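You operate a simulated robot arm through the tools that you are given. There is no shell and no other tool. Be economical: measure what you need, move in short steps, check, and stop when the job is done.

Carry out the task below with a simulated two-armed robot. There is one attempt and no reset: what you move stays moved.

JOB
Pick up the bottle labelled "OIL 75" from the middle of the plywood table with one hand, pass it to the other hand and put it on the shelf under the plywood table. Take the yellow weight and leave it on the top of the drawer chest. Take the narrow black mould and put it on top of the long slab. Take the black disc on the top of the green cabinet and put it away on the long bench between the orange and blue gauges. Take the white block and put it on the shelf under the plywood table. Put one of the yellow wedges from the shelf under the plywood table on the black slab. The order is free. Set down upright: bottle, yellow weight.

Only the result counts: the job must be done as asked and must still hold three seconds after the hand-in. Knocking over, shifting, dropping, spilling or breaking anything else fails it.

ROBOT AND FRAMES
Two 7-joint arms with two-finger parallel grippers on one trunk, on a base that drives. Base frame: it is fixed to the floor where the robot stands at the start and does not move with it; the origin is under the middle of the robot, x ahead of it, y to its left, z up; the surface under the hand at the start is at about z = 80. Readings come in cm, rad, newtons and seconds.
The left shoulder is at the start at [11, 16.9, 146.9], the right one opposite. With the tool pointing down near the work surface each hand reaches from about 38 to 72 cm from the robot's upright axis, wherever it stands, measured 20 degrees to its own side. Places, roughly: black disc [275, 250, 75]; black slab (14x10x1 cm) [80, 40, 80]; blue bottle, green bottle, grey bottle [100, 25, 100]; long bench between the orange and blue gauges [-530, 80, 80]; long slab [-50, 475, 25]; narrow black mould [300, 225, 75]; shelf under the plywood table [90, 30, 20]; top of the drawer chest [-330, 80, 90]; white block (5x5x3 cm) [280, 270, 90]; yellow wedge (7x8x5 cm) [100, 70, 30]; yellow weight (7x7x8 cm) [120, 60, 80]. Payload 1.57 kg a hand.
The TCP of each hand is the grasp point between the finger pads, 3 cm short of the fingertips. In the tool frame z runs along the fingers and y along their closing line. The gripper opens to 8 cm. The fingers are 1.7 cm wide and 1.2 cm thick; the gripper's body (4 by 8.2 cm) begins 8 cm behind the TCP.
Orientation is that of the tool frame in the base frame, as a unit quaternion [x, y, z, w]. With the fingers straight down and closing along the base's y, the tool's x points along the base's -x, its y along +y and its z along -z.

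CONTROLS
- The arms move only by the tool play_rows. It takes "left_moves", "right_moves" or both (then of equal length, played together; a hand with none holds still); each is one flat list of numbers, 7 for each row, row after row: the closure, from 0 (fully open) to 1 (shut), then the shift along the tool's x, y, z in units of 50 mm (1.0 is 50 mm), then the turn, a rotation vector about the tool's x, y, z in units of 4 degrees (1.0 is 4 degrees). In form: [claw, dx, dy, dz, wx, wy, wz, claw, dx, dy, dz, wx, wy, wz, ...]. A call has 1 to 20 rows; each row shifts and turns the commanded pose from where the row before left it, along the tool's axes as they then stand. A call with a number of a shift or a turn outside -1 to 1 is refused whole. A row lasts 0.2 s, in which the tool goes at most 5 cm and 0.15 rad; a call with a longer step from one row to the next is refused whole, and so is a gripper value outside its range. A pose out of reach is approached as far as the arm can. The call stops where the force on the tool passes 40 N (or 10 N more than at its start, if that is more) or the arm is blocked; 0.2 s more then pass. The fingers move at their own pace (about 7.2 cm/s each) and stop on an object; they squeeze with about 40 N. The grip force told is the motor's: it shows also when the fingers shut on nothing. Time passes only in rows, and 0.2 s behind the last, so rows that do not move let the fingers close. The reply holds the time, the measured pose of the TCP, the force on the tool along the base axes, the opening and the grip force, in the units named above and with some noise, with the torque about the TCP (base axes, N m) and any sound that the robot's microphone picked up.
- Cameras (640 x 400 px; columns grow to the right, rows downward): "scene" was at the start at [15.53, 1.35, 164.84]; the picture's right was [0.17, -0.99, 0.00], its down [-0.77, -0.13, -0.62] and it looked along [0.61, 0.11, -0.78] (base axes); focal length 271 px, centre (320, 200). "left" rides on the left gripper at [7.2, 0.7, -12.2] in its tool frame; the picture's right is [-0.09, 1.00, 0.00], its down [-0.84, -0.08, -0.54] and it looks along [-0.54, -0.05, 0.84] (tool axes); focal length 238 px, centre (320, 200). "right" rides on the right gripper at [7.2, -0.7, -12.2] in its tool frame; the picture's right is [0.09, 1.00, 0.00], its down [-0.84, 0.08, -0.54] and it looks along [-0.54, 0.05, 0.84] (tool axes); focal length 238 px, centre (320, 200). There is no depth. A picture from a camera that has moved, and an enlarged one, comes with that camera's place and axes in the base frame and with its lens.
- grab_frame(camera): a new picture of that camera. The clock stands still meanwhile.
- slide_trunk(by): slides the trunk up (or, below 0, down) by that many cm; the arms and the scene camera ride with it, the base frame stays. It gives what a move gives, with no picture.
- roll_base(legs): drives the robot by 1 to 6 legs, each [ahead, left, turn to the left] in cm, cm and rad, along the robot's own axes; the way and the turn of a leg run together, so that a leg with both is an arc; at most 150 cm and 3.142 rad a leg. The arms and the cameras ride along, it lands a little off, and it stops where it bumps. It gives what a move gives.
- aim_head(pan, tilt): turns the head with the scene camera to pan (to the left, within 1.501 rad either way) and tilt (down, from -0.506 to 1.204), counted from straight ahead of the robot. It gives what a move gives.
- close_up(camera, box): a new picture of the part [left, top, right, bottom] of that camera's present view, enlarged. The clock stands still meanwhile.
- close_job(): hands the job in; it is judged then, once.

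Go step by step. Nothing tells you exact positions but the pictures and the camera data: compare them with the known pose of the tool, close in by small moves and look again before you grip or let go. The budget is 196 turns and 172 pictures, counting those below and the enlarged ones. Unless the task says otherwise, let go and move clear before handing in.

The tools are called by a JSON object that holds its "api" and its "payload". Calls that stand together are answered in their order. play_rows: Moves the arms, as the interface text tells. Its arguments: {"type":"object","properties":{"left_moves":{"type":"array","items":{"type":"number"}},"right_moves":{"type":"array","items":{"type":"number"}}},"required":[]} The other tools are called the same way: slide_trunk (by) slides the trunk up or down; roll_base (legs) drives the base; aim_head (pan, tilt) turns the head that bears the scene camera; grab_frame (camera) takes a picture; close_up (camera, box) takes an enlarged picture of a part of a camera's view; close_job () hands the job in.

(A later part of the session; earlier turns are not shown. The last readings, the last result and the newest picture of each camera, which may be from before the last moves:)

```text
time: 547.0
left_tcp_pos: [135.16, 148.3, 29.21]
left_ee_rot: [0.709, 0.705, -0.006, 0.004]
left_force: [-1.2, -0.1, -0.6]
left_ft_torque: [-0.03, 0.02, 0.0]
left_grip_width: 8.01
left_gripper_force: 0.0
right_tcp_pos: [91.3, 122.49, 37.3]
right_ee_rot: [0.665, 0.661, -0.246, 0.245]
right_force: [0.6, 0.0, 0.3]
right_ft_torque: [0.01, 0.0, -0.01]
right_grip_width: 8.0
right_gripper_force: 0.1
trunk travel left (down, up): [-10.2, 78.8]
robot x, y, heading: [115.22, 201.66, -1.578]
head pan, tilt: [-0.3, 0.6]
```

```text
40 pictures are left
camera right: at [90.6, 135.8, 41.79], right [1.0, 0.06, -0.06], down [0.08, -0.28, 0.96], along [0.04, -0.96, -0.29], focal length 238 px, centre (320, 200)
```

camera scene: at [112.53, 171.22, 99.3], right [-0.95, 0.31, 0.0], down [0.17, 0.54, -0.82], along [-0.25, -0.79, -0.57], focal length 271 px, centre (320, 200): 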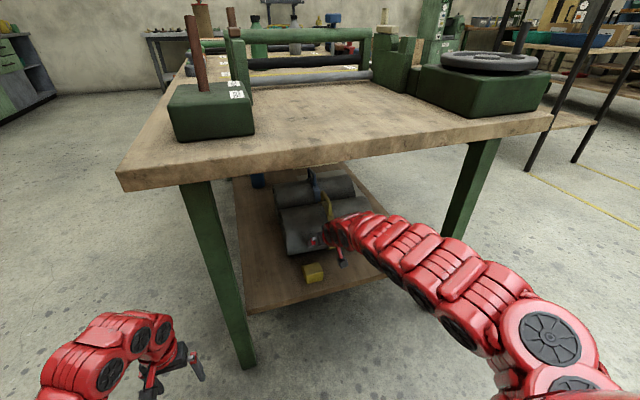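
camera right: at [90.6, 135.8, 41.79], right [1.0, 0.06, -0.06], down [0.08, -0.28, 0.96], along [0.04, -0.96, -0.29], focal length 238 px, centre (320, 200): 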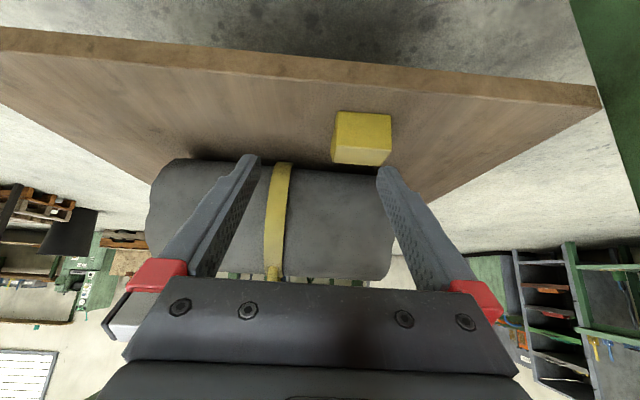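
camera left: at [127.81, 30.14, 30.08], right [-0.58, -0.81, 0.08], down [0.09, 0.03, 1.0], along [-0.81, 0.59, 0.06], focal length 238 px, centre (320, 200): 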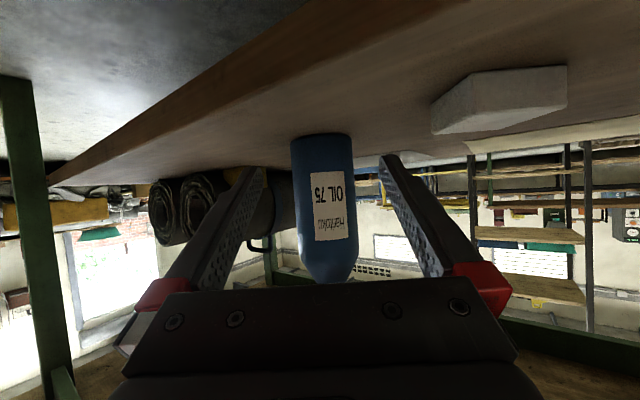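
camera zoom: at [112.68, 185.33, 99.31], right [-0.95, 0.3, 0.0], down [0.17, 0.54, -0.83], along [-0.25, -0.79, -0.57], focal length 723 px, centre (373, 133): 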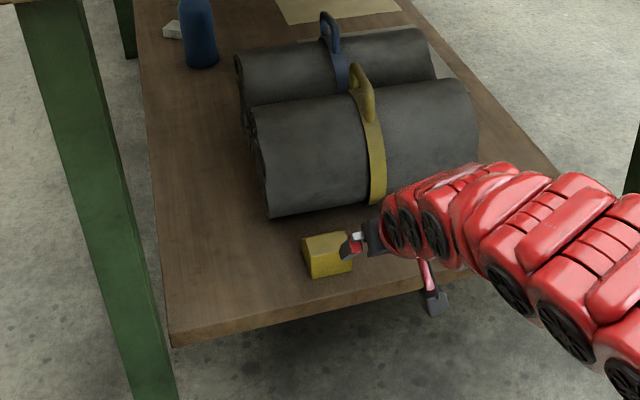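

The roll may have shifted. I return to the earlier viewpoint to compare pixel by pixel.

{"api": "slide_trunk", "payload": {"by": 20}}

{"api": "roll_base", "payload": {"legs": [[2.5, -3.7, -0.013]]}}

{"api": "close_up", "payload": {"camera": "scene", "box": [230, 200, 390, 325]}}

```text
time: 549.1
left_tcp_pos: [135.16, 148.26, 49.25]
left_ee_rot: [0.709, 0.705, -0.006, 0.003]
left_force: [-0.4, -0.2, -0.5]
left_ft_torque: [0.01, 0.04, 0.0]
left_grip_width: 7.99
left_gripper_force: 0.1
right_tcp_pos: [91.26, 122.53, 57.25]
right_ee_rot: [0.665, 0.662, -0.246, 0.244]
right_force: [-0.2, 0.6, 0.5]
right_ft_torque: [0.04, 0.02, 0.01]
right_grip_width: 7.99
right_gripper_force: 0.0
trunk travel left (down, up): [-30.2, 58.8]
robot x, y, heading: [115.35, 201.44, -1.582]
head pan, tilt: [-0.3, 0.6]
```

```text
time: 550.0
left_tcp_pos: [130.8, 145.58, 49.2]
left_ee_rot: [0.713, 0.701, -0.005, 0.004]
left_force: [0.2, 0.3, 0.8]
left_ft_torque: [-0.01, -0.02, 0.0]
left_grip_width: 7.98
left_gripper_force: 0.1
right_tcp_pos: [86.67, 120.27, 57.26]
right_ee_rot: [0.67, 0.657, -0.246, 0.243]
right_force: [-0.5, 0.2, -0.4]
right_ft_torque: [-0.01, -0.01, 0.02]
right_grip_width: 8.0
right_gripper_force: 0.1
trunk travel left (down, up): [-30.2, 58.8]
robot x, y, heading: [111.82, 199.12, -1.594]
head pan, tilt: [-0.3, 0.6]
```

```text
3.20 times, centred on (310, 262) of scene
camera zoom: at [108.74, 182.85, 119.3], right [-0.95, 0.32, 0.0], down [0.18, 0.54, -0.82], along [-0.26, -0.78, -0.57], focal length 867 px, centre (352, 0)
```

zoom: 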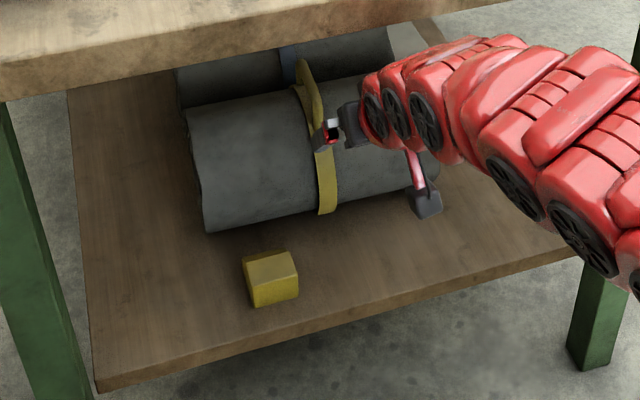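

Comparing with the earlier picture: roll 1 has not moved, roll 2 slid about 3 cm towards −y (no rotation). I will try to draw it back by its yellow handle; first tilt the right hand to 60° and lower to handle height.

{"api": "play_rows", "payload": {"right_moves": [0, 0, 0, 0, 0, -1, 0, 0, 0, 0, 0, 0, -1, 0, 0, 0, 0, 0, 0, -1, 0, 0, 0, 0, 0, 0, -1, 0, 0, 0, 0, 0, 0, -1, 0, 0, 0, 0, 0, 0, 0, 0]}}

{"api": "slide_trunk", "payload": {"by": -11}}

{"api": "grab_frame", "payload": {"camera": "right"}}

```text
time: 551.4
left_tcp_pos: [130.93, 145.54, 49.21]
left_ee_rot: [0.713, 0.701, -0.005, 0.003]
left_force: [-0.8, 0.4, 0.8]
left_ft_torque: [0.03, 0.01, 0.0]
left_grip_width: 7.99
left_gripper_force: 0.1
right_tcp_pos: [86.57, 118.35, 56.37]
right_ee_rot: [0.617, 0.604, -0.361, 0.353]
right_force: [0.1, 1.0, 0.3]
right_ft_torque: [0.01, 0.03, -0.02]
right_grip_width: 8.03
right_gripper_force: 0.1
right hand out of reach, approached as far as the arm can: row 1, 2, 3, 4
trunk travel left (down, up): [-30.2, 58.8]
robot x, y, heading: [111.38, 199.25, -1.594]
head pan, tilt: [-0.3, 0.6]
```

```text
time: 552.9
left_tcp_pos: [130.79, 145.52, 38.25]
left_ee_rot: [0.713, 0.701, -0.005, 0.004]
left_force: [0.3, -0.1, 0.2]
left_ft_torque: [-0.01, 0.0, 0.0]
left_grip_width: 7.98
left_gripper_force: 0.0
right_tcp_pos: [86.65, 118.42, 45.5]
right_ee_rot: [0.617, 0.605, -0.36, 0.353]
right_force: [0.5, 1.2, 0.2]
right_ft_torque: [0.02, -0.03, -0.02]
right_grip_width: 8.02
right_gripper_force: 0.0
trunk travel left (down, up): [-19.2, 69.8]
robot x, y, heading: [111.4, 199.23, -1.592]
head pan, tilt: [-0.3, 0.6]
```

```text
38 pictures are left
camera right: at [86.18, 132.53, 45.02], right [1.0, 0.02, -0.08], down [0.08, 0.06, 1.0], along [0.03, -1.0, 0.06], focal length 238 px, centre (320, 200)
```

right: 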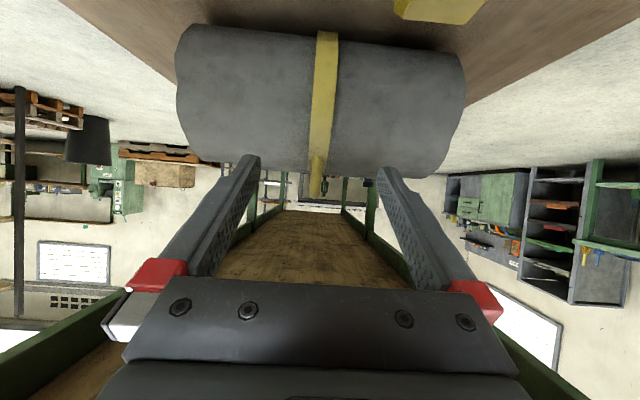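

The handle stands exactly between the fingers' line (x≈86.8, z 43–46.6). I move the left hand outward for clearance and advance the base.

{"api": "play_rows", "payload": {"left_moves": [0, 0, 0.9, 0, 0, 0, 0, 0, 0, 0.9, 0, 0, 0, 0, 0, 0, 0, 0, 0, 0, 0]}}

{"api": "roll_base", "payload": {"legs": [[12, 0, 0]]}}

{"api": "grab_frame", "payload": {"camera": "right"}}

```text
time: 553.7
left_tcp_pos: [139.95, 145.43, 38.1]
left_ee_rot: [0.714, 0.7, -0.005, 0.003]
left_force: [0.7, -0.1, 0.5]
left_ft_torque: [0.03, 0.0, 0.01]
left_grip_width: 8.0
left_gripper_force: 0.1
right_tcp_pos: [86.68, 118.48, 45.32]
right_ee_rot: [0.617, 0.604, -0.361, 0.353]
right_force: [-0.4, 0.8, -1.3]
right_ft_torque: [0.02, 0.01, -0.01]
right_grip_width: 7.99
right_gripper_force: 0.0
trunk travel left (down, up): [-19.2, 69.8]
robot x, y, heading: [111.98, 199.1, -1.595]
head pan, tilt: [-0.3, 0.6]
```

```text
time: 554.9
left_tcp_pos: [139.42, 133.16, 38.19]
left_ee_rot: [0.716, 0.698, -0.005, 0.003]
left_force: [-0.5, -0.1, -0.3]
left_ft_torque: [-0.02, 0.01, 0.02]
left_grip_width: 8.01
left_gripper_force: 0.0
right_tcp_pos: [86.01, 106.21, 45.24]
right_ee_rot: [0.618, 0.603, -0.36, 0.352]
right_force: [0.2, -0.4, 1.2]
right_ft_torque: [0.0, 0.02, 0.02]
right_grip_width: 8.01
right_gripper_force: 0.2
trunk travel left (down, up): [-19.2, 69.8]
robot x, y, heading: [111.37, 186.95, -1.597]
head pan, tilt: [-0.3, 0.6]
```

```text
37 pictures are left
camera right: at [85.58, 120.44, 44.97], right [1.0, 0.02, -0.08], down [0.08, 0.06, 1.0], along [0.02, -1.0, 0.06], focal length 238 px, centre (320, 200)
```

right: 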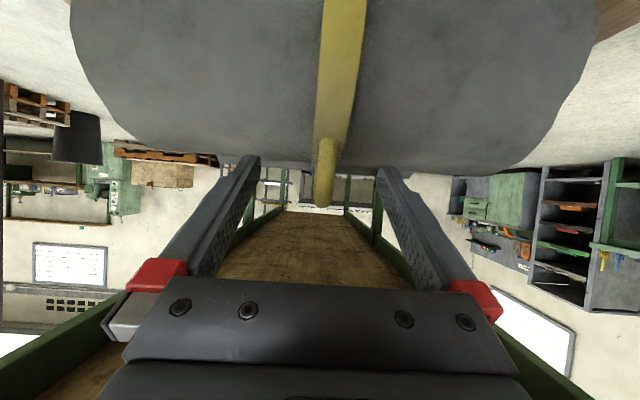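

{"api": "play_rows", "payload": {"right_moves": [0, -0.34, 0.05, 0.5, 0, 0, 0, 0, -0.34, 0.04, 0.5, 0, 0, 0, 0, 0, 0, 0, 0, 0, 0, 1, 0, 0, 0, 0, 0, 0, 1, 0, 0, 0, 0, 0, 0, 1, 0, 0, 0, 0, 0, 0, 1, 0, 0, 0, 0, 0, 0, 1, 0, 0, 0, 0, 0, 0]}}

{"api": "grab_frame", "payload": {"camera": "right"}}

```text
time: 556.7
left_tcp_pos: [139.32, 133.13, 38.25]
left_ee_rot: [0.715, 0.699, -0.005, 0.003]
left_force: [-0.3, 0.2, 0.7]
left_ft_torque: [-0.03, -0.01, 0.0]
left_grip_width: 8.01
left_gripper_force: 0.1
right_tcp_pos: [86.36, 100.27, 45.75]
right_ee_rot: [0.619, 0.602, -0.361, 0.353]
right_force: [-8.9, -1.0, 0.1]
right_ft_torque: [-0.02, -0.01, 0.03]
right_grip_width: 1.38
right_gripper_force: 29.8
trunk travel left (down, up): [-19.2, 69.8]
robot x, y, heading: [111.84, 187.38, -1.596]
head pan, tilt: [-0.3, 0.6]
```

```text
36 pictures are left
camera right: at [86.02, 114.37, 45.41], right [1.0, 0.02, -0.08], down [0.08, 0.06, 1.0], along [0.02, -1.0, 0.06], focal length 238 px, centre (320, 200)
```

right: 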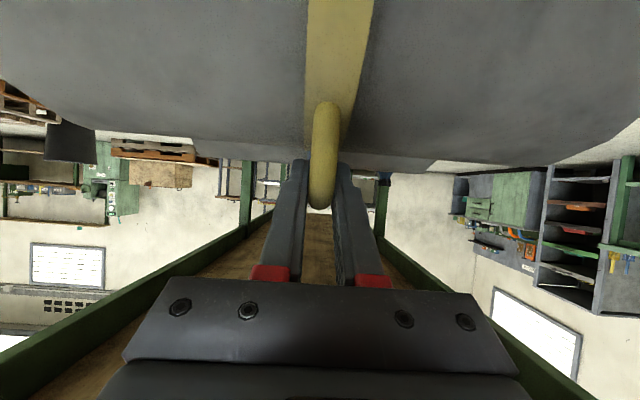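

Handle gripped. Pull gently towards +y about 3 cm with a slight lift.

{"api": "play_rows", "payload": {"right_moves": [1, -0.035, 0, -0.02, 0, 0, 0, 1, 0.03, 0, -0.052, 0, 0, 0, 1, 0.03, 0, -0.052, 0, 0, 0, 1, 0.03, 0, -0.052, 0, 0, 0, 1, 0.03, 0, -0.052, 0, 0, 0, 1, 0.03, 0, -0.052, 0, 0, 0, 1, 0.03, 0, -0.052, 0, 0, 0]}}

{"api": "grab_frame", "payload": {"camera": "right"}}

{"api": "close_up", "payload": {"camera": "scene", "box": [220, 180, 380, 305]}}

```text
time: 558.3
left_tcp_pos: [139.56, 133.13, 38.07]
left_ee_rot: [0.715, 0.699, -0.006, 0.002]
left_force: [-0.3, 0.6, 0.0]
left_ft_torque: [0.0, 0.02, -0.01]
left_grip_width: 8.02
left_gripper_force: 0.1
right_tcp_pos: [86.41, 101.96, 45.83]
right_ee_rot: [0.618, 0.604, -0.359, 0.352]
right_force: [5.2, -3.8, -0.4]
right_ft_torque: [-0.29, 0.03, 0.42]
right_grip_width: 1.4
right_gripper_force: 30.9
trunk travel left (down, up): [-19.2, 69.8]
robot x, y, heading: [111.71, 187.17, -1.598]
head pan, tilt: [-0.3, 0.6]
```

```text
35 pictures are left
camera right: at [86.03, 116.08, 45.45], right [1.0, 0.02, -0.08], down [0.08, 0.06, 1.0], along [0.03, -1.0, 0.05], focal length 238 px, centre (320, 200)
```

right: 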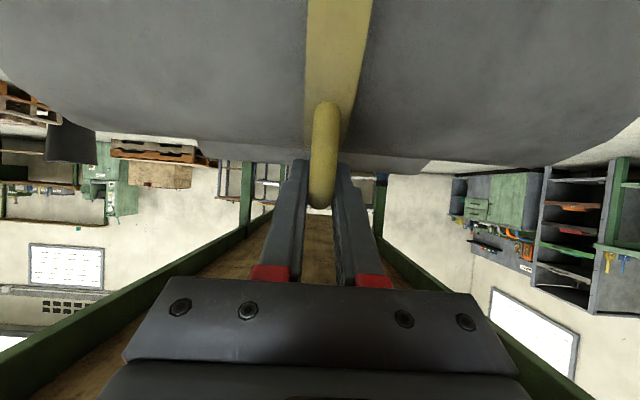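

```text
3.20 times, centred on (300, 242) of scene
camera zoom: at [108.43, 170.54, 108.27], right [-0.95, 0.32, 0.0], down [0.18, 0.54, -0.82], along [-0.26, -0.78, -0.57], focal length 867 px, centre (384, 64)
```

zoom: 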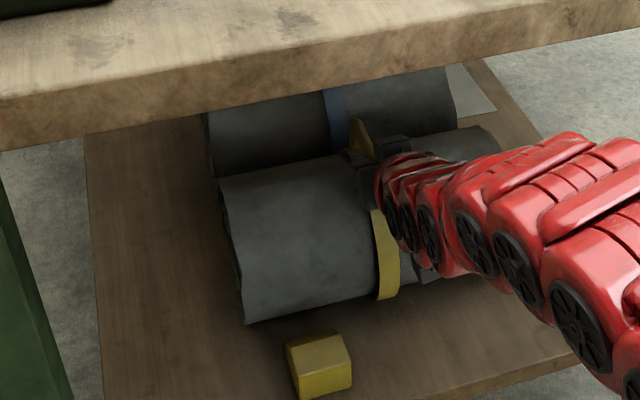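

The roll follows without rotating, with little force. Continue 1.5 cm.

{"api": "play_rows", "payload": {"right_moves": [1, 0.03, 0, -0.052, 0, 0, 0, 1, 0.03, 0, -0.052, 0, 0, 0, 1, 0.03, 0, -0.052, 0, 0, 0, 1, 0.03, 0, -0.052, 0, 0, 0, 1, 0.03, 0, -0.052, 0, 0, 0, 1, 0.0, 0, 0, 0, 0, 0]}}

```text
time: 559.7
left_tcp_pos: [139.49, 133.07, 38.01]
left_ee_rot: [0.715, 0.699, -0.004, 0.003]
left_force: [-0.5, -0.9, 0.9]
left_ft_torque: [-0.03, 0.0, 0.02]
left_grip_width: 7.98
left_gripper_force: 0.1
right_tcp_pos: [86.22, 103.57, 45.79]
right_ee_rot: [0.619, 0.603, -0.36, 0.352]
right_force: [-0.1, -2.8, 0.1]
right_ft_torque: [-0.12, -0.08, 0.05]
right_grip_width: 1.42
right_gripper_force: 29.6
trunk travel left (down, up): [-19.2, 69.8]
robot x, y, heading: [111.44, 187.17, -1.597]
head pan, tilt: [-0.3, 0.6]
```

Release the handle, withdraw and return to the comparison viewpoint.

{"api": "play_rows", "payload": {"right_moves": [0.5, 0, 0, 0, 0, 0, 0, 0, 0, 0, 0, 0, 0, 0, 0, 0, 0, 0, 0, 0, 0, 0, 0.2, 0, -0.35, 0, 0, 0, 0, 0.2, 0, -0.35, 0, 0, 0, 0, 0, 0, 0, 0, 0, 0]}}

{"api": "roll_base", "payload": {"legs": [[-12, 0, 0.006]]}}

{"api": "slide_trunk", "payload": {"by": 11}}

{"api": "close_up", "payload": {"camera": "scene", "box": [230, 200, 390, 325]}}

```text
time: 561.1
left_tcp_pos: [139.49, 133.15, 38.03]
left_ee_rot: [0.715, 0.699, -0.006, 0.003]
left_force: [0.2, -0.7, 0.6]
left_ft_torque: [0.01, -0.01, 0.0]
left_grip_width: 7.99
left_gripper_force: 0.1
right_tcp_pos: [86.4, 106.26, 44.89]
right_ee_rot: [0.618, 0.603, -0.361, 0.353]
right_force: [-0.7, -0.3, 0.0]
right_ft_torque: [-0.05, 0.0, 0.02]
right_grip_width: 8.0
right_gripper_force: 0.0
right hand out of reach, approached as far as the arm can: row 5
trunk travel left (down, up): [-19.2, 69.8]
robot x, y, heading: [111.09, 187.14, -1.597]
head pan, tilt: [-0.3, 0.6]
```

```text
time: 562.3
left_tcp_pos: [140.07, 145.23, 38.13]
left_ee_rot: [0.712, 0.702, -0.006, 0.003]
left_force: [0.2, -0.4, 0.1]
left_ft_torque: [0.0, -0.03, -0.01]
left_grip_width: 8.01
left_gripper_force: 0.0
right_tcp_pos: [87.14, 118.03, 44.68]
right_ee_rot: [0.617, 0.605, -0.36, 0.353]
right_force: [0.6, 0.6, -0.1]
right_ft_torque: [-0.03, 0.02, 0.01]
right_grip_width: 7.99
right_gripper_force: 0.0
trunk travel left (down, up): [-19.2, 69.8]
robot x, y, heading: [112.06, 199.13, -1.588]
head pan, tilt: [-0.3, 0.6]
```

```text
time: 563.8
left_tcp_pos: [140.16, 145.28, 49.18]
left_ee_rot: [0.713, 0.701, -0.005, 0.002]
left_force: [-0.6, -0.2, 0.2]
left_ft_torque: [0.01, 0.01, 0.0]
left_grip_width: 8.0
left_gripper_force: 0.0
right_tcp_pos: [87.11, 117.96, 55.7]
right_ee_rot: [0.617, 0.604, -0.361, 0.353]
right_force: [-0.8, 0.1, 0.1]
right_ft_torque: [0.01, 0.04, -0.02]
right_grip_width: 8.01
right_gripper_force: 0.1
trunk travel left (down, up): [-30.2, 58.8]
robot x, y, heading: [111.72, 198.82, -1.593]
head pan, tilt: [-0.3, 0.6]
```

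```text
3.20 times, centred on (310, 262) of scene
camera zoom: at [108.82, 182.58, 119.3], right [-0.95, 0.32, 0.0], down [0.18, 0.54, -0.82], along [-0.26, -0.78, -0.57], focal length 867 px, centre (352, 0)
```

zoom: 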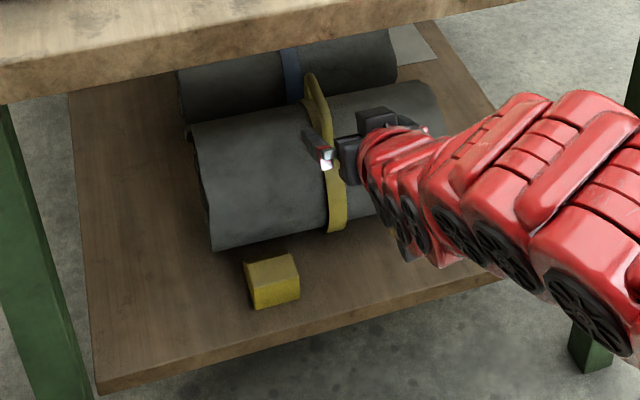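

The roll is back within about a centimetre. Now the wedge: shift to x≈96, back off slightly, lower to wedge height.

{"api": "roll_base", "payload": {"legs": [[-6, 9, 0.022]]}}

{"api": "slide_trunk", "payload": {"by": -28}}

{"api": "grab_frame", "payload": {"camera": "right"}}

```text
time: 564.9
left_tcp_pos: [150.37, 151.77, 49.16]
left_ee_rot: [0.704, 0.71, -0.006, 0.003]
left_force: [0.1, -0.1, 0.5]
left_ft_torque: [-0.04, 0.04, 0.01]
left_grip_width: 8.0
left_gripper_force: 0.1
right_tcp_pos: [98.07, 123.3, 55.79]
right_ee_rot: [0.609, 0.612, -0.356, 0.358]
right_force: [0.7, 0.0, 0.5]
right_ft_torque: [0.01, -0.01, 0.01]
right_grip_width: 8.0
right_gripper_force: 0.0
trunk travel left (down, up): [-30.2, 58.8]
robot x, y, heading: [120.41, 204.67, -1.568]
head pan, tilt: [-0.3, 0.6]
```

```text
time: 567.8
left_tcp_pos: [150.31, 151.76, 21.07]
left_ee_rot: [0.704, 0.71, -0.005, 0.003]
left_force: [0.3, -1.0, 0.5]
left_ft_torque: [0.0, 0.0, -0.02]
left_grip_width: 8.02
left_gripper_force: 0.2
right_tcp_pos: [97.94, 123.34, 27.81]
right_ee_rot: [0.609, 0.612, -0.356, 0.358]
right_force: [-0.1, 0.0, -0.1]
right_ft_torque: [0.02, 0.0, 0.01]
right_grip_width: 8.01
right_gripper_force: 0.1
trunk travel left (down, up): [-2.2, 86.8]
robot x, y, heading: [120.69, 204.78, -1.565]
head pan, tilt: [-0.3, 0.6]
```

```text
32 pictures are left
camera right: at [97.18, 137.41, 27.43], right [1.0, 0.05, -0.08], down [0.08, 0.06, 1.0], along [0.06, -1.0, 0.06], focal length 238 px, centre (320, 200)
```

right: 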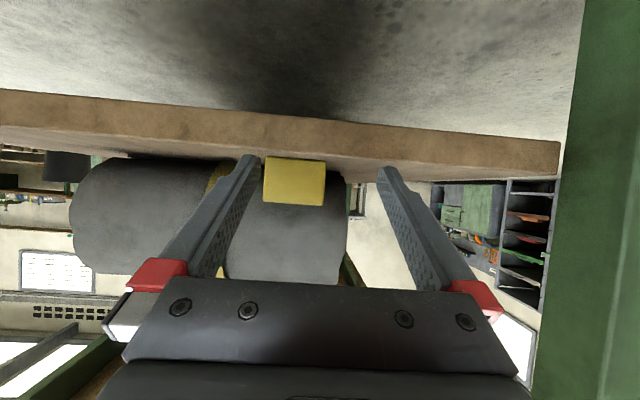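

Wedge x≈96.0, z 24.5–29.4. Align and advance, fingers straddling it.

{"api": "play_rows", "payload": {"right_moves": [0, 0, -0.38, 0, 0, 0, 0, 0, -0.26, 0, 0.48, 0, 0, 0, 0, -0.26, 0, 0.48, 0, 0, 0, 0, -0.26, 0, 0.48, 0, 0, 0, 0, 0, 0, 0, 0, 0, 0]}}

{"api": "grab_frame", "payload": {"camera": "right"}}

```text
time: 569.0
left_tcp_pos: [150.33, 151.81, 21.08]
left_ee_rot: [0.704, 0.71, -0.006, 0.003]
left_force: [0.2, -0.4, -1.6]
left_ft_torque: [0.0, -0.02, 0.0]
left_grip_width: 8.02
left_gripper_force: 0.2
right_tcp_pos: [96.1, 115.27, 27.64]
right_ee_rot: [0.609, 0.613, -0.355, 0.357]
right_force: [0.7, -0.1, 0.1]
right_ft_torque: [0.0, 0.01, -0.01]
right_grip_width: 8.02
right_gripper_force: 0.0
trunk travel left (down, up): [-2.2, 86.8]
robot x, y, heading: [120.98, 204.64, -1.568]
head pan, tilt: [-0.3, 0.6]
```

```text
31 pictures are left
camera right: at [95.36, 129.32, 27.26], right [1.0, 0.05, -0.08], down [0.08, 0.06, 1.0], along [0.06, -1.0, 0.06], focal length 238 px, centre (320, 200)
```

right: 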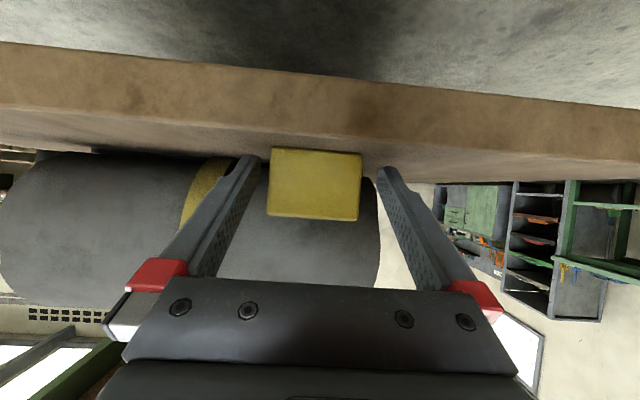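

{"api": "play_rows", "payload": {"right_moves": [0, -0.13, -0.05, 0.25, 0, 0, 0, 0, -0.13, 0, 0.25, 0, 0, 0, 0, 0, 0, 0, 0, 0, 0, 1, 0, 0, 0, 0, 0, 0, 1, 0, 0, 0, 0, 0, 0, 1, 0, 0, 0, 0, 0, 0, 1, 0, 0, 0, 0, 0, 0]}}

{"api": "grab_frame", "payload": {"camera": "right"}}

```text
time: 570.6
left_tcp_pos: [150.26, 151.74, 21.1]
left_ee_rot: [0.705, 0.709, -0.005, 0.003]
left_force: [-0.7, -0.4, 0.0]
left_ft_torque: [-0.03, 0.0, -0.02]
left_grip_width: 7.99
left_gripper_force: 0.0
right_tcp_pos: [95.94, 113.73, 27.56]
right_ee_rot: [0.609, 0.612, -0.356, 0.357]
right_force: [1.2, -0.3, 0.8]
right_ft_torque: [-0.01, 0.05, 0.03]
right_grip_width: 5.95
right_gripper_force: 40.2
right hand out of reach, approached as far as the arm can: row 2
trunk travel left (down, up): [-2.2, 86.8]
robot x, y, heading: [120.94, 204.77, -1.568]
head pan, tilt: [-0.3, 0.6]
```

```text
30 pictures are left
camera right: at [95.1, 127.87, 27.24], right [1.0, 0.05, -0.08], down [0.08, 0.06, 1.0], along [0.06, -1.0, 0.06], focal length 238 px, centre (320, 200)
```

right: 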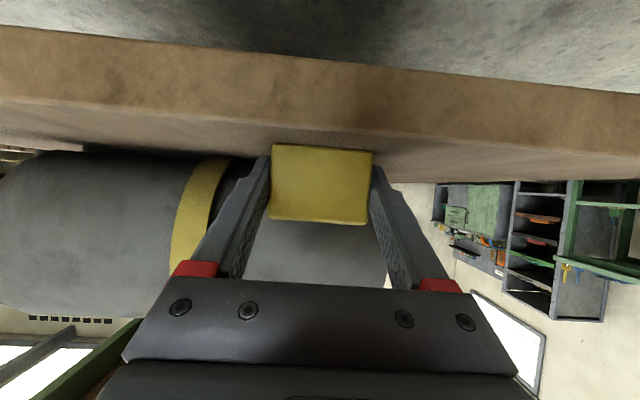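

Gripped. Lift slightly, then back out with the base and check.

{"api": "play_rows", "payload": {"right_moves": [1, -0.087, 0, -0.05, 0, 0, 0, 1, -0.087, 0, -0.05, 0, 0, 0, 1, 0.1, 0, -0.17, 0, 0, 0, 1, 0, 0, 0, 0, 0, 0]}}

{"api": "roll_base", "payload": {"legs": [[-12, 0, 0]]}}

{"api": "slide_trunk", "payload": {"by": 28}}

{"api": "grab_frame", "payload": {"camera": "right"}}

{"api": "close_up", "payload": {"camera": "scene", "box": [220, 170, 400, 320]}}

```text
time: 571.6
left_tcp_pos: [150.32, 151.95, 21.14]
left_ee_rot: [0.705, 0.709, -0.005, 0.004]
left_force: [-1.2, -1.4, -0.2]
left_ft_torque: [0.01, 0.01, -0.01]
left_grip_width: 8.02
left_gripper_force: 0.1
right_tcp_pos: [95.93, 114.64, 28.49]
right_ee_rot: [0.609, 0.612, -0.355, 0.357]
right_force: [-0.1, 0.1, -0.8]
right_ft_torque: [0.03, -0.03, 0.0]
right_grip_width: 5.92
right_gripper_force: 39.7
trunk travel left (down, up): [-2.2, 86.8]
robot x, y, heading: [120.59, 204.75, -1.567]
head pan, tilt: [-0.3, 0.6]
```

```text
time: 572.8
left_tcp_pos: [150.24, 163.84, 21.09]
left_ee_rot: [0.704, 0.71, -0.005, 0.003]
left_force: [0.2, -0.1, -0.3]
left_ft_torque: [0.01, 0.0, 0.01]
left_grip_width: 8.01
left_gripper_force: 0.1
right_tcp_pos: [95.83, 126.79, 28.56]
right_ee_rot: [0.609, 0.612, -0.356, 0.358]
right_force: [0.2, -0.3, -1.2]
right_ft_torque: [0.02, 0.02, 0.03]
right_grip_width: 5.94
right_gripper_force: 39.9
trunk travel left (down, up): [-2.2, 86.8]
robot x, y, heading: [120.44, 217.19, -1.564]
head pan, tilt: [-0.3, 0.6]
```

```text
time: 575.6
left_tcp_pos: [150.24, 163.97, 49.1]
left_ee_rot: [0.705, 0.71, -0.006, 0.003]
left_force: [-0.9, 0.1, -0.1]
left_ft_torque: [-0.02, -0.02, -0.03]
left_grip_width: 7.99
left_gripper_force: 0.1
right_tcp_pos: [95.8, 126.66, 56.53]
right_ee_rot: [0.609, 0.611, -0.356, 0.358]
right_force: [1.0, 0.2, -1.2]
right_ft_torque: [0.06, 0.03, 0.0]
right_grip_width: 5.94
right_gripper_force: 40.2
trunk travel left (down, up): [-30.2, 58.8]
robot x, y, heading: [120.57, 217.19, -1.569]
head pan, tilt: [-0.3, 0.6]
```

```text
29 pictures are left
camera right: at [95.01, 140.88, 56.16], right [1.0, 0.05, -0.08], down [0.08, 0.06, 1.0], along [0.05, -1.0, 0.06], focal length 238 px, centre (320, 200)
```

right: 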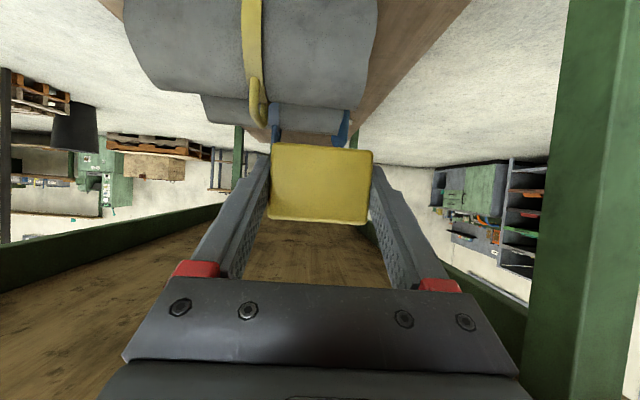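

```text
2.67 times, centred on (310, 245) of scene
camera zoom: at [118.1, 200.47, 119.3], right [-0.96, 0.29, 0.0], down [0.17, 0.54, -0.82], along [-0.24, -0.79, -0.57], focal length 723 px, centre (347, 80)
```

zoom: 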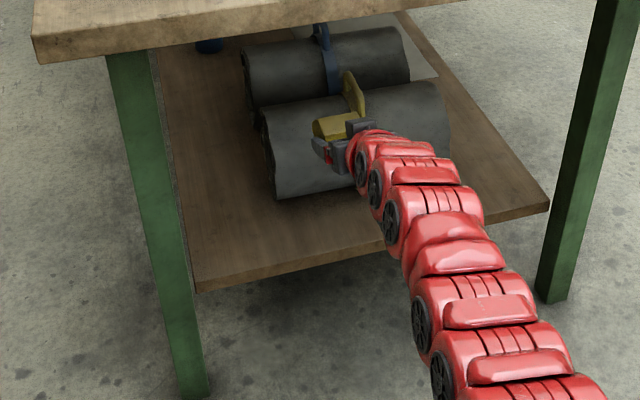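

Wedge in hand; rolls undisturbed. I draw the hand in, raise the trunk, and drive round to the front of the table.

{"api": "play_rows", "payload": {"right_moves": [1, 0.4, 0, -0.69, 0, 0, 0, 1, 0.4, 0, -0.69, 0, 0, 0, 1, 0.4, 0, -0.69, 0, 0, 0, 1, 0.4, 0, -0.69, 0, 0, 0, 1, 0, 0, 0, 0, 0, 0]}}

{"api": "slide_trunk", "payload": {"by": 40}}

{"api": "roll_base", "payload": {"legs": [[12, 0, 0], [0, -150, 0], [0, -16, 0], [0, 0, 1.569]]}}

```text
time: 576.8
left_tcp_pos: [150.2, 163.79, 49.16]
left_ee_rot: [0.705, 0.709, -0.005, 0.003]
left_force: [0.4, 0.2, 0.1]
left_ft_torque: [0.01, -0.01, 0.0]
left_grip_width: 8.0
left_gripper_force: 0.0
right_tcp_pos: [95.65, 142.6, 56.72]
right_ee_rot: [0.61, 0.612, -0.356, 0.357]
right_force: [-0.3, 0.2, -1.7]
right_ft_torque: [0.04, 0.0, -0.03]
right_grip_width: 5.96
right_gripper_force: 40.2
trunk travel left (down, up): [-30.2, 58.8]
robot x, y, heading: [120.51, 216.62, -1.564]
head pan, tilt: [-0.3, 0.6]
```

```text
time: 580.7
left_tcp_pos: [150.19, 163.87, 89.08]
left_ee_rot: [0.705, 0.709, -0.006, 0.002]
left_force: [0.7, -0.3, -0.5]
left_ft_torque: [0.0, -0.01, 0.02]
left_grip_width: 8.0
left_gripper_force: 0.2
right_tcp_pos: [95.77, 142.63, 96.56]
right_ee_rot: [0.61, 0.611, -0.357, 0.357]
right_force: [0.6, -0.2, -2.0]
right_ft_torque: [0.06, 0.01, 0.0]
right_grip_width: 5.92
right_gripper_force: 39.9
trunk travel left (down, up): [-70.2, 18.8]
robot x, y, heading: [120.69, 216.78, -1.567]
head pan, tilt: [-0.3, 0.6]
```

```text
time: 593.7
left_tcp_pos: [9.36, 235.7, 89.18]
left_ee_rot: [-0.021, 1.0, -0.002, 0.006]
left_force: [0.1, -0.5, -1.0]
left_ft_torque: [-0.01, -0.02, 0.01]
left_grip_width: 8.0
left_gripper_force: 0.1
right_tcp_pos: [32.53, 181.85, 96.62]
right_ee_rot: [-0.017, 0.863, 0.009, 0.505]
right_force: [-0.1, -0.6, -2.0]
right_ft_torque: [0.03, 0.04, -0.03]
right_grip_width: 5.93
right_gripper_force: 39.8
trunk travel left (down, up): [-70.2, 18.8]
robot x, y, heading: [-42.61, 204.13, 0.035]
head pan, tilt: [-0.3, 0.6]
```

{"api": "roll_base", "payload": {"legs": [[-6, 0, -0.035], [0, -141, 0]]}}

{"api": "aim_head", "payload": {"pan": -0.1, "tilt": 0.7}}

{"api": "grab_frame", "payload": {"camera": "scene"}}

```text
time: 601.4
left_tcp_pos: [5.57, 90.97, 89.12]
left_ee_rot: [-0.009, 1.0, -0.001, 0.006]
left_force: [-0.6, -0.1, 0.2]
left_ft_torque: [0.01, -0.02, 0.01]
left_grip_width: 7.99
left_gripper_force: 0.1
right_tcp_pos: [27.41, 36.63, 96.66]
right_ee_rot: [-0.006, 0.863, 0.004, 0.505]
right_force: [-0.1, 0.7, -1.2]
right_ft_torque: [-0.03, 0.03, 0.0]
right_grip_width: 5.95
right_gripper_force: 39.7
trunk travel left (down, up): [-70.2, 18.8]
robot x, y, heading: [-47.12, 60.69, 0.014]
head pan, tilt: [-0.3, 0.6]
```

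```text
time: 602.1
left_tcp_pos: [5.41, 90.87, 89.21]
left_ee_rot: [-0.009, 1.0, -0.003, 0.005]
left_force: [0.3, -0.2, 0.6]
left_ft_torque: [0.03, -0.01, 0.02]
left_grip_width: 8.03
left_gripper_force: 0.1
right_tcp_pos: [27.38, 36.7, 96.61]
right_ee_rot: [-0.006, 0.863, 0.004, 0.505]
right_force: [0.5, -0.6, -1.6]
right_ft_torque: [-0.01, 0.01, 0.0]
right_grip_width: 5.92
right_gripper_force: 39.8
trunk travel left (down, up): [-70.2, 18.8]
robot x, y, heading: [-46.98, 60.89, 0.015]
head pan, tilt: [-0.099, 0.7]
```

```text
27 pictures are left
camera scene: at [-30.63, 60.19, 158.45], right [-0.09, -1.0, 0.0], down [-0.64, 0.05, -0.76], along [0.76, -0.07, -0.64], focal length 271 px, centre (320, 200)
```

scene: 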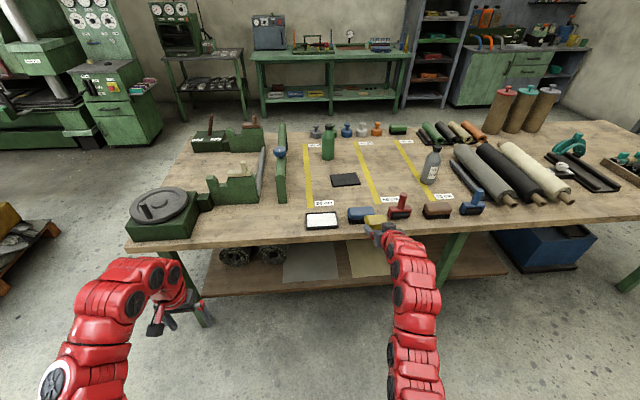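

Slab ≈[75.7, 39]. Raise the trunk so that both hands clear the tabletop things, then drive forward above the slab.

{"api": "slide_trunk", "payload": {"by": 15}}

{"api": "roll_base", "payload": {"legs": [[0, 3.5, -0.015], [40, 0, 0]]}}

{"api": "aim_head", "payload": {"pan": -0.1, "tilt": 0.9}}

{"api": "grab_frame", "payload": {"camera": "scene"}}

```text
time: 603.9
left_tcp_pos: [5.45, 91.01, 104.07]
left_ee_rot: [-0.009, 1.0, -0.002, 0.006]
left_force: [-0.2, -0.3, 0.6]
left_ft_torque: [-0.01, 0.02, 0.01]
left_grip_width: 7.99
left_gripper_force: 0.1
right_tcp_pos: [27.4, 36.72, 111.65]
right_ee_rot: [-0.005, 0.863, 0.004, 0.505]
right_force: [1.3, 0.5, -0.7]
right_ft_torque: [-0.02, 0.06, 0.02]
right_grip_width: 5.93
right_gripper_force: 39.5
trunk travel left (down, up): [-85.2, 3.8]
robot x, y, heading: [-47.3, 60.84, 0.016]
head pan, tilt: [-0.099, 0.7]
```

```text
time: 606.9
left_tcp_pos: [46.87, 93.94, 104.15]
left_ee_rot: [-0.004, 1.0, -0.002, 0.007]
left_force: [-0.8, 0.9, 0.0]
left_ft_torque: [0.01, 0.03, 0.02]
left_grip_width: 8.03
left_gripper_force: 0.1
right_tcp_pos: [68.12, 39.3, 111.68]
right_ee_rot: [-0.001, 0.863, 0.001, 0.505]
right_force: [-0.2, -0.4, -1.2]
right_ft_torque: [0.03, 0.01, -0.01]
right_grip_width: 5.97
right_gripper_force: 40.1
trunk travel left (down, up): [-85.2, 3.8]
robot x, y, heading: [-6.2, 64.56, -0.001]
head pan, tilt: [-0.099, 0.7]
```

```text
time: 607.6
left_tcp_pos: [46.95, 93.93, 104.18]
left_ee_rot: [-0.004, 1.0, -0.001, 0.006]
left_force: [-0.2, 0.2, 0.0]
left_ft_torque: [-0.02, -0.03, 0.0]
left_grip_width: 8.0
left_gripper_force: 0.0
right_tcp_pos: [68.15, 39.53, 111.62]
right_ee_rot: [-0.002, 0.864, 0.002, 0.504]
right_force: [0.3, -0.2, -0.6]
right_ft_torque: [0.01, 0.0, 0.01]
right_grip_width: 5.96
right_gripper_force: 40.0
trunk travel left (down, up): [-85.2, 3.8]
robot x, y, heading: [-6.18, 64.43, 0.003]
head pan, tilt: [-0.099, 0.901]
```

```text
26 pictures are left
camera scene: at [9.56, 63.75, 171.82], right [-0.1, -1.0, 0.0], down [-0.78, 0.08, -0.62], along [0.62, -0.06, -0.78], focal length 271 px, centre (320, 200)
```

scene: 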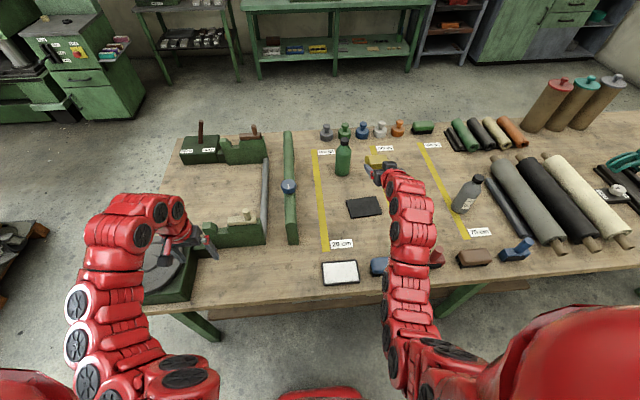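

Slab centre [76.1, 38.8]; the wedge's centre is ~3.7 cm ahead of the TCP. Move over and lower to ~4 cm above.

{"api": "play_rows", "payload": {"right_moves": [1, -0.42, -0.14, 0.73, 0, 0, 0, 1, 0.68, 0, 0.393, 0, 0, 0, 1, 0.68, 0, 0.393, 0, 0, 0, 1, 0.68, 0, 0.393, 0, 0, 0, 1, 0.68, 0, 0.393, 0, 0, 0, 1, 0.68, 0, 0.393, 0, 0, 0, 1, 0.6, 0, 0.35, 0, 0, 0, 1, 0, 0, 0, 0, 0, 0]}}

{"api": "grab_frame", "payload": {"camera": "right"}}

{"api": "close_up", "payload": {"camera": "scene", "box": [300, 150, 460, 275]}}

```text
time: 609.4
left_tcp_pos: [46.89, 94.0, 104.18]
left_ee_rot: [-0.003, 1.0, -0.002, 0.006]
left_force: [-0.1, -0.8, -0.2]
left_ft_torque: [-0.02, 0.0, 0.0]
left_grip_width: 8.0
left_gripper_force: 0.0
right_tcp_pos: [72.29, 39.91, 89.57]
right_ee_rot: [-0.012, 0.867, 0.016, 0.498]
right_force: [0.7, 0.0, -0.8]
right_ft_torque: [0.01, 0.05, 0.01]
right_grip_width: 5.96
right_gripper_force: 39.8
right hand out of reach, approached as far as the arm can: row 7
trunk travel left (down, up): [-85.2, 3.8]
robot x, y, heading: [-5.99, 64.38, 0.002]
head pan, tilt: [-0.099, 0.901]
```

```text
25 pictures are left
camera right: at [58.03, 38.67, 89.33], right [-0.08, 0.99, -0.06], down [-0.05, 0.06, 1.0], along [1.0, 0.09, 0.05], focal length 238 px, centre (320, 200)
```

right: 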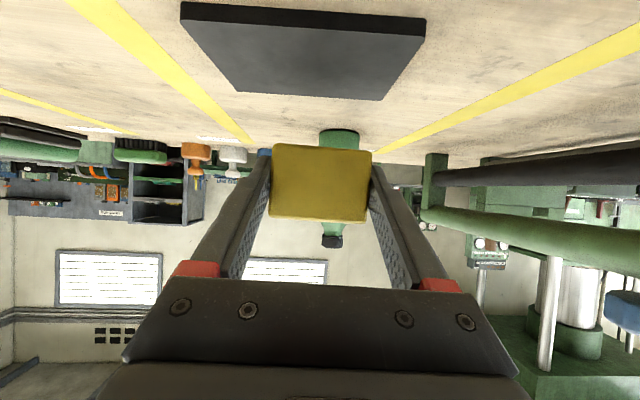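

```text
3.20 times, centred on (380, 212) of scene
camera zoom: at [9.42, 63.74, 171.84], right [-0.1, -1.0, 0.0], down [-0.78, 0.08, -0.62], along [0.62, -0.06, -0.78], focal length 867 px, centre (128, 160)
```

zoom: 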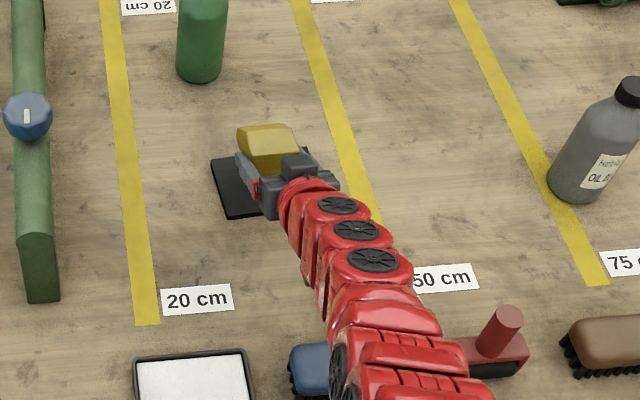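

Alignment is good (slab y 33–46.6, wedge centred). I move the left hand to a clear place, lower the trunk 4 cm, then finish with small arm steps.

{"api": "play_rows", "payload": {"left_moves": [0, 0, -0.9, 0, 0, 0, 0, 0, 0, -0.9, 0, 0, 0, 0, 0, 0, 0, 0, 0, 0, 0]}}

{"api": "slide_trunk", "payload": {"by": -4}}

{"api": "grab_frame", "payload": {"camera": "right"}}

```text
time: 610.2
left_tcp_pos: [46.85, 84.94, 103.97]
left_ee_rot: [-0.004, 1.0, -0.001, 0.006]
left_force: [-1.1, 0.1, 0.0]
left_ft_torque: [-0.06, 0.02, 0.0]
left_grip_width: 8.01
left_gripper_force: 0.1
right_tcp_pos: [72.28, 40.1, 89.61]
right_ee_rot: [-0.013, 0.866, 0.015, 0.499]
right_force: [0.1, 0.5, -1.8]
right_ft_torque: [-0.03, 0.04, 0.02]
right_grip_width: 5.94
right_gripper_force: 39.9
trunk travel left (down, up): [-85.2, 3.8]
robot x, y, heading: [-5.88, 64.42, 0.001]
head pan, tilt: [-0.099, 0.901]
```

```text
time: 611.1
left_tcp_pos: [46.94, 85.05, 100.02]
left_ee_rot: [-0.004, 1.0, -0.002, 0.006]
left_force: [-0.2, -0.5, -0.7]
left_ft_torque: [0.0, 0.01, 0.01]
left_grip_width: 8.0
left_gripper_force: 0.1
right_tcp_pos: [72.24, 39.99, 85.61]
right_ee_rot: [-0.013, 0.866, 0.017, 0.499]
right_force: [0.1, -0.2, -1.3]
right_ft_torque: [-0.03, 0.0, 0.02]
right_grip_width: 5.94
right_gripper_force: 39.6
trunk travel left (down, up): [-81.2, 7.8]
robot x, y, heading: [-6.03, 64.23, 0.004]
head pan, tilt: [-0.099, 0.901]
```

```text
23 pictures are left
camera right: at [58.07, 38.67, 85.37], right [-0.08, 0.99, -0.06], down [-0.05, 0.06, 1.0], along [1.0, 0.09, 0.05], focal length 238 px, centre (320, 200)
```

right: 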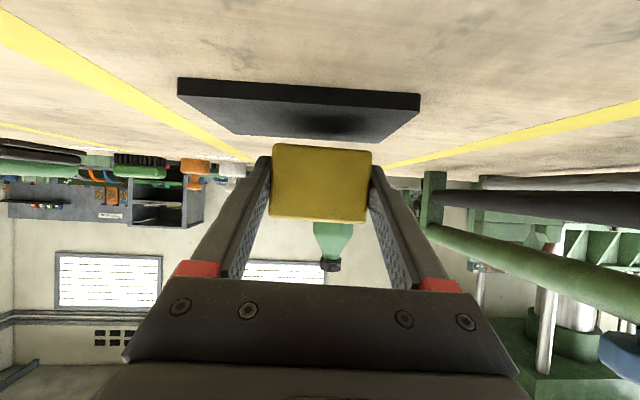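

About 1.8 cm to go; lower the trunk 1.3 cm, then small arm steps.

{"api": "slide_trunk", "payload": {"by": -1.3}}

{"api": "play_rows", "payload": {"right_moves": [1, 0.035, 0, 0.02, 0, 0, 0, 1, 0.035, 0, 0.02, 0, 0, 0, 1, 0.035, 0, 0.02, 0, 0, 0, 1, 0.035, 0, 0.02, 0, 0, 0, 1, 0, 0, 0, 0, 0, 0]}}

```text
time: 611.7
left_tcp_pos: [46.88, 84.94, 98.73]
left_ee_rot: [-0.003, 1.0, -0.002, 0.006]
left_force: [-0.1, 0.4, -0.3]
left_ft_torque: [0.0, 0.0, -0.02]
left_grip_width: 7.99
left_gripper_force: 0.1
right_tcp_pos: [72.21, 39.89, 84.34]
right_ee_rot: [-0.013, 0.866, 0.017, 0.499]
right_force: [-0.1, 0.1, -1.1]
right_ft_torque: [0.02, 0.05, 0.01]
right_grip_width: 5.93
right_gripper_force: 39.8
trunk travel left (down, up): [-79.9, 9.1]
robot x, y, heading: [-6.09, 64.11, 0.004]
head pan, tilt: [-0.099, 0.901]
```

```text
time: 612.9
left_tcp_pos: [46.85, 84.95, 98.74]
left_ee_rot: [-0.004, 1.0, -0.001, 0.006]
left_force: [0.3, 0.7, -0.7]
left_ft_torque: [0.01, -0.02, 0.01]
left_grip_width: 7.98
left_gripper_force: 0.0
right_tcp_pos: [72.32, 39.96, 83.64]
right_ee_rot: [-0.013, 0.865, 0.016, 0.501]
right_force: [-0.7, -1.4, 6.4]
right_ft_torque: [-0.21, -0.46, -0.11]
right_grip_width: 5.94
right_gripper_force: 39.7
trunk travel left (down, up): [-79.9, 9.1]
robot x, y, heading: [-5.98, 64.35, 0.001]
head pan, tilt: [-0.099, 0.901]
```

Contact. Open, then rise straight up (the brush behind stays clear).

{"api": "play_rows", "payload": {"right_moves": [1, 0.01, 0, 0.005, 0, 0, 0, 0.6, 0, 0, 0, 0, 0, 0, 0, 0, 0, 0, 0, 0, 0, 0, 0, 0, 0, 0, 0, 0, 0, 0, 0, 0, 0, 0, 0, 0, -0.17, 0, -0.1, 0, 0, 0, 0, -0.35, 0, -0.2, 0, 0, 0, 0, -0.6, 0, -0.35, 0, 0, 0, 0, -0.6, 0, -0.35, 0, 0, 0, 0, -0.6, 0, -0.35, 0, 0, 0, 0, 0, 0, 0, 0, 0, 0]}}

{"api": "grab_frame", "payload": {"camera": "scene"}}

{"api": "grab_frame", "payload": {"camera": "right"}}

```text
time: 615.3
left_tcp_pos: [46.93, 84.98, 98.76]
left_ee_rot: [-0.004, 1.0, -0.002, 0.006]
left_force: [0.2, 0.6, 0.7]
left_ft_torque: [0.01, 0.01, 0.04]
left_grip_width: 8.01
left_gripper_force: 0.0
right_tcp_pos: [72.3, 39.66, 96.93]
right_ee_rot: [-0.013, 0.866, 0.016, 0.499]
right_force: [0.1, -0.2, -0.2]
right_ft_torque: [-0.01, 0.01, -0.01]
right_grip_width: 7.98
right_gripper_force: 0.1
right hand out of reach, approached as far as the arm can: row 6
trunk travel left (down, up): [-79.9, 9.1]
robot x, y, heading: [-6.03, 64.12, 0.006]
head pan, tilt: [-0.099, 0.901]
```

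```text
22 pictures are left
camera scene: at [9.51, 63.75, 166.52], right [-0.1, -1.0, 0.0], down [-0.78, 0.08, -0.62], along [0.62, -0.06, -0.78], focal length 271 px, centre (320, 200)
```

scene: 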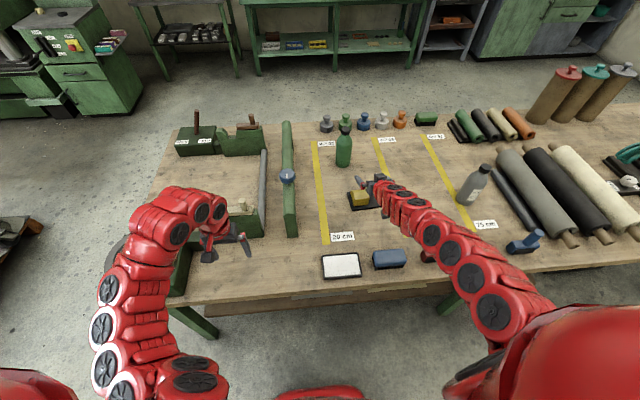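

```text
21 pictures are left
camera right: at [58.14, 38.45, 96.63], right [-0.08, 0.99, -0.06], down [-0.05, 0.06, 1.0], along [1.0, 0.09, 0.05], focal length 238 px, centre (320, 200)
```

right: 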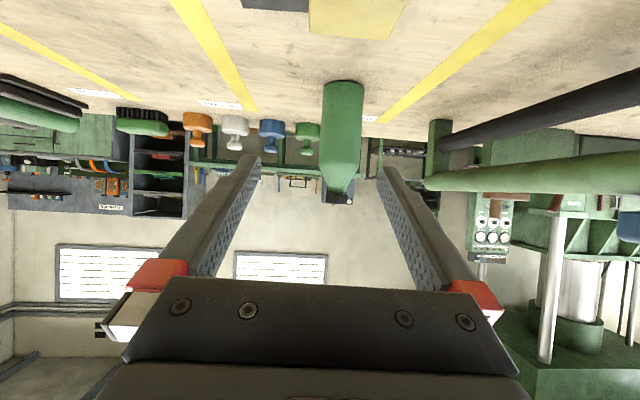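

{"api": "slide_trunk", "payload": {"by": 9}}

{"api": "roll_base", "payload": {"legs": [[-45, 0, 0]]}}

{"api": "aim_head", "payload": {"pan": -0.1, "tilt": 0.7}}

{"api": "close_up", "payload": {"camera": "scene", "box": [290, 150, 410, 230]}}

```text
time: 616.5
left_tcp_pos: [46.96, 84.84, 107.78]
left_ee_rot: [-0.004, 1.0, -0.002, 0.006]
left_force: [-0.6, -0.3, -0.2]
left_ft_torque: [-0.04, 0.01, -0.04]
left_grip_width: 7.99
left_gripper_force: 0.1
right_tcp_pos: [72.48, 39.8, 105.76]
right_ee_rot: [-0.013, 0.866, 0.017, 0.499]
right_force: [0.2, 0.9, 0.4]
right_ft_torque: [0.04, -0.01, 0.02]
right_grip_width: 8.03
right_gripper_force: 0.0
trunk travel left (down, up): [-88.9, 0.1]
robot x, y, heading: [-5.9, 64.13, 0.008]
head pan, tilt: [-0.099, 0.901]
```

```text
time: 619.2
left_tcp_pos: [3.91, 84.69, 107.66]
left_ee_rot: [-0.002, 1.0, -0.002, 0.006]
left_force: [0.6, -0.9, 0.1]
left_ft_torque: [0.0, -0.01, -0.01]
left_grip_width: 8.0
left_gripper_force: 0.1
right_tcp_pos: [29.33, 39.36, 105.82]
right_ee_rot: [-0.012, 0.866, 0.016, 0.499]
right_force: [1.0, 0.9, -0.5]
right_ft_torque: [0.03, 0.01, -0.03]
right_grip_width: 8.01
right_gripper_force: 0.0
trunk travel left (down, up): [-88.9, 0.1]
robot x, y, heading: [-49.54, 64.28, 0.005]
head pan, tilt: [-0.099, 0.901]
```

```text
time: 619.9
left_tcp_pos: [3.8, 84.71, 107.74]
left_ee_rot: [-0.002, 1.0, -0.002, 0.007]
left_force: [0.1, -0.3, -0.3]
left_ft_torque: [0.0, -0.02, 0.03]
left_grip_width: 8.01
left_gripper_force: 0.0
right_tcp_pos: [29.11, 39.44, 105.95]
right_ee_rot: [-0.011, 0.867, 0.015, 0.498]
right_force: [-0.5, -1.0, 1.3]
right_ft_torque: [0.01, 0.03, 0.0]
right_grip_width: 8.0
right_gripper_force: 0.0
trunk travel left (down, up): [-88.9, 0.1]
robot x, y, heading: [-49.59, 64.3, -0.001]
head pan, tilt: [-0.099, 0.7]
```

```text
5.00 times, centred on (350, 190) of scene
camera zoom: at [-32.85, 63.54, 177.15], right [-0.1, -1.0, 0.0], down [-0.64, 0.06, -0.76], along [0.76, -0.08, -0.64], focal length 1355 px, centre (170, 250)
```

zoom: 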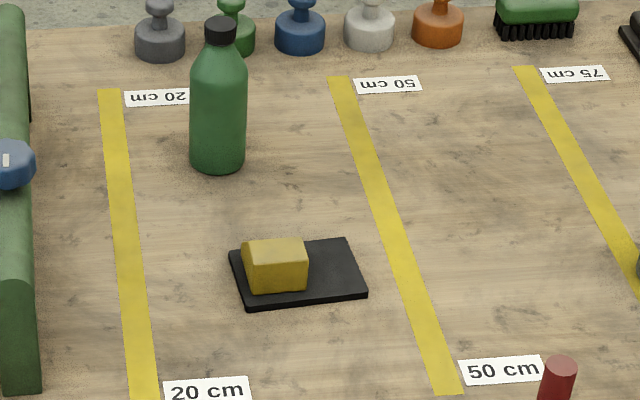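

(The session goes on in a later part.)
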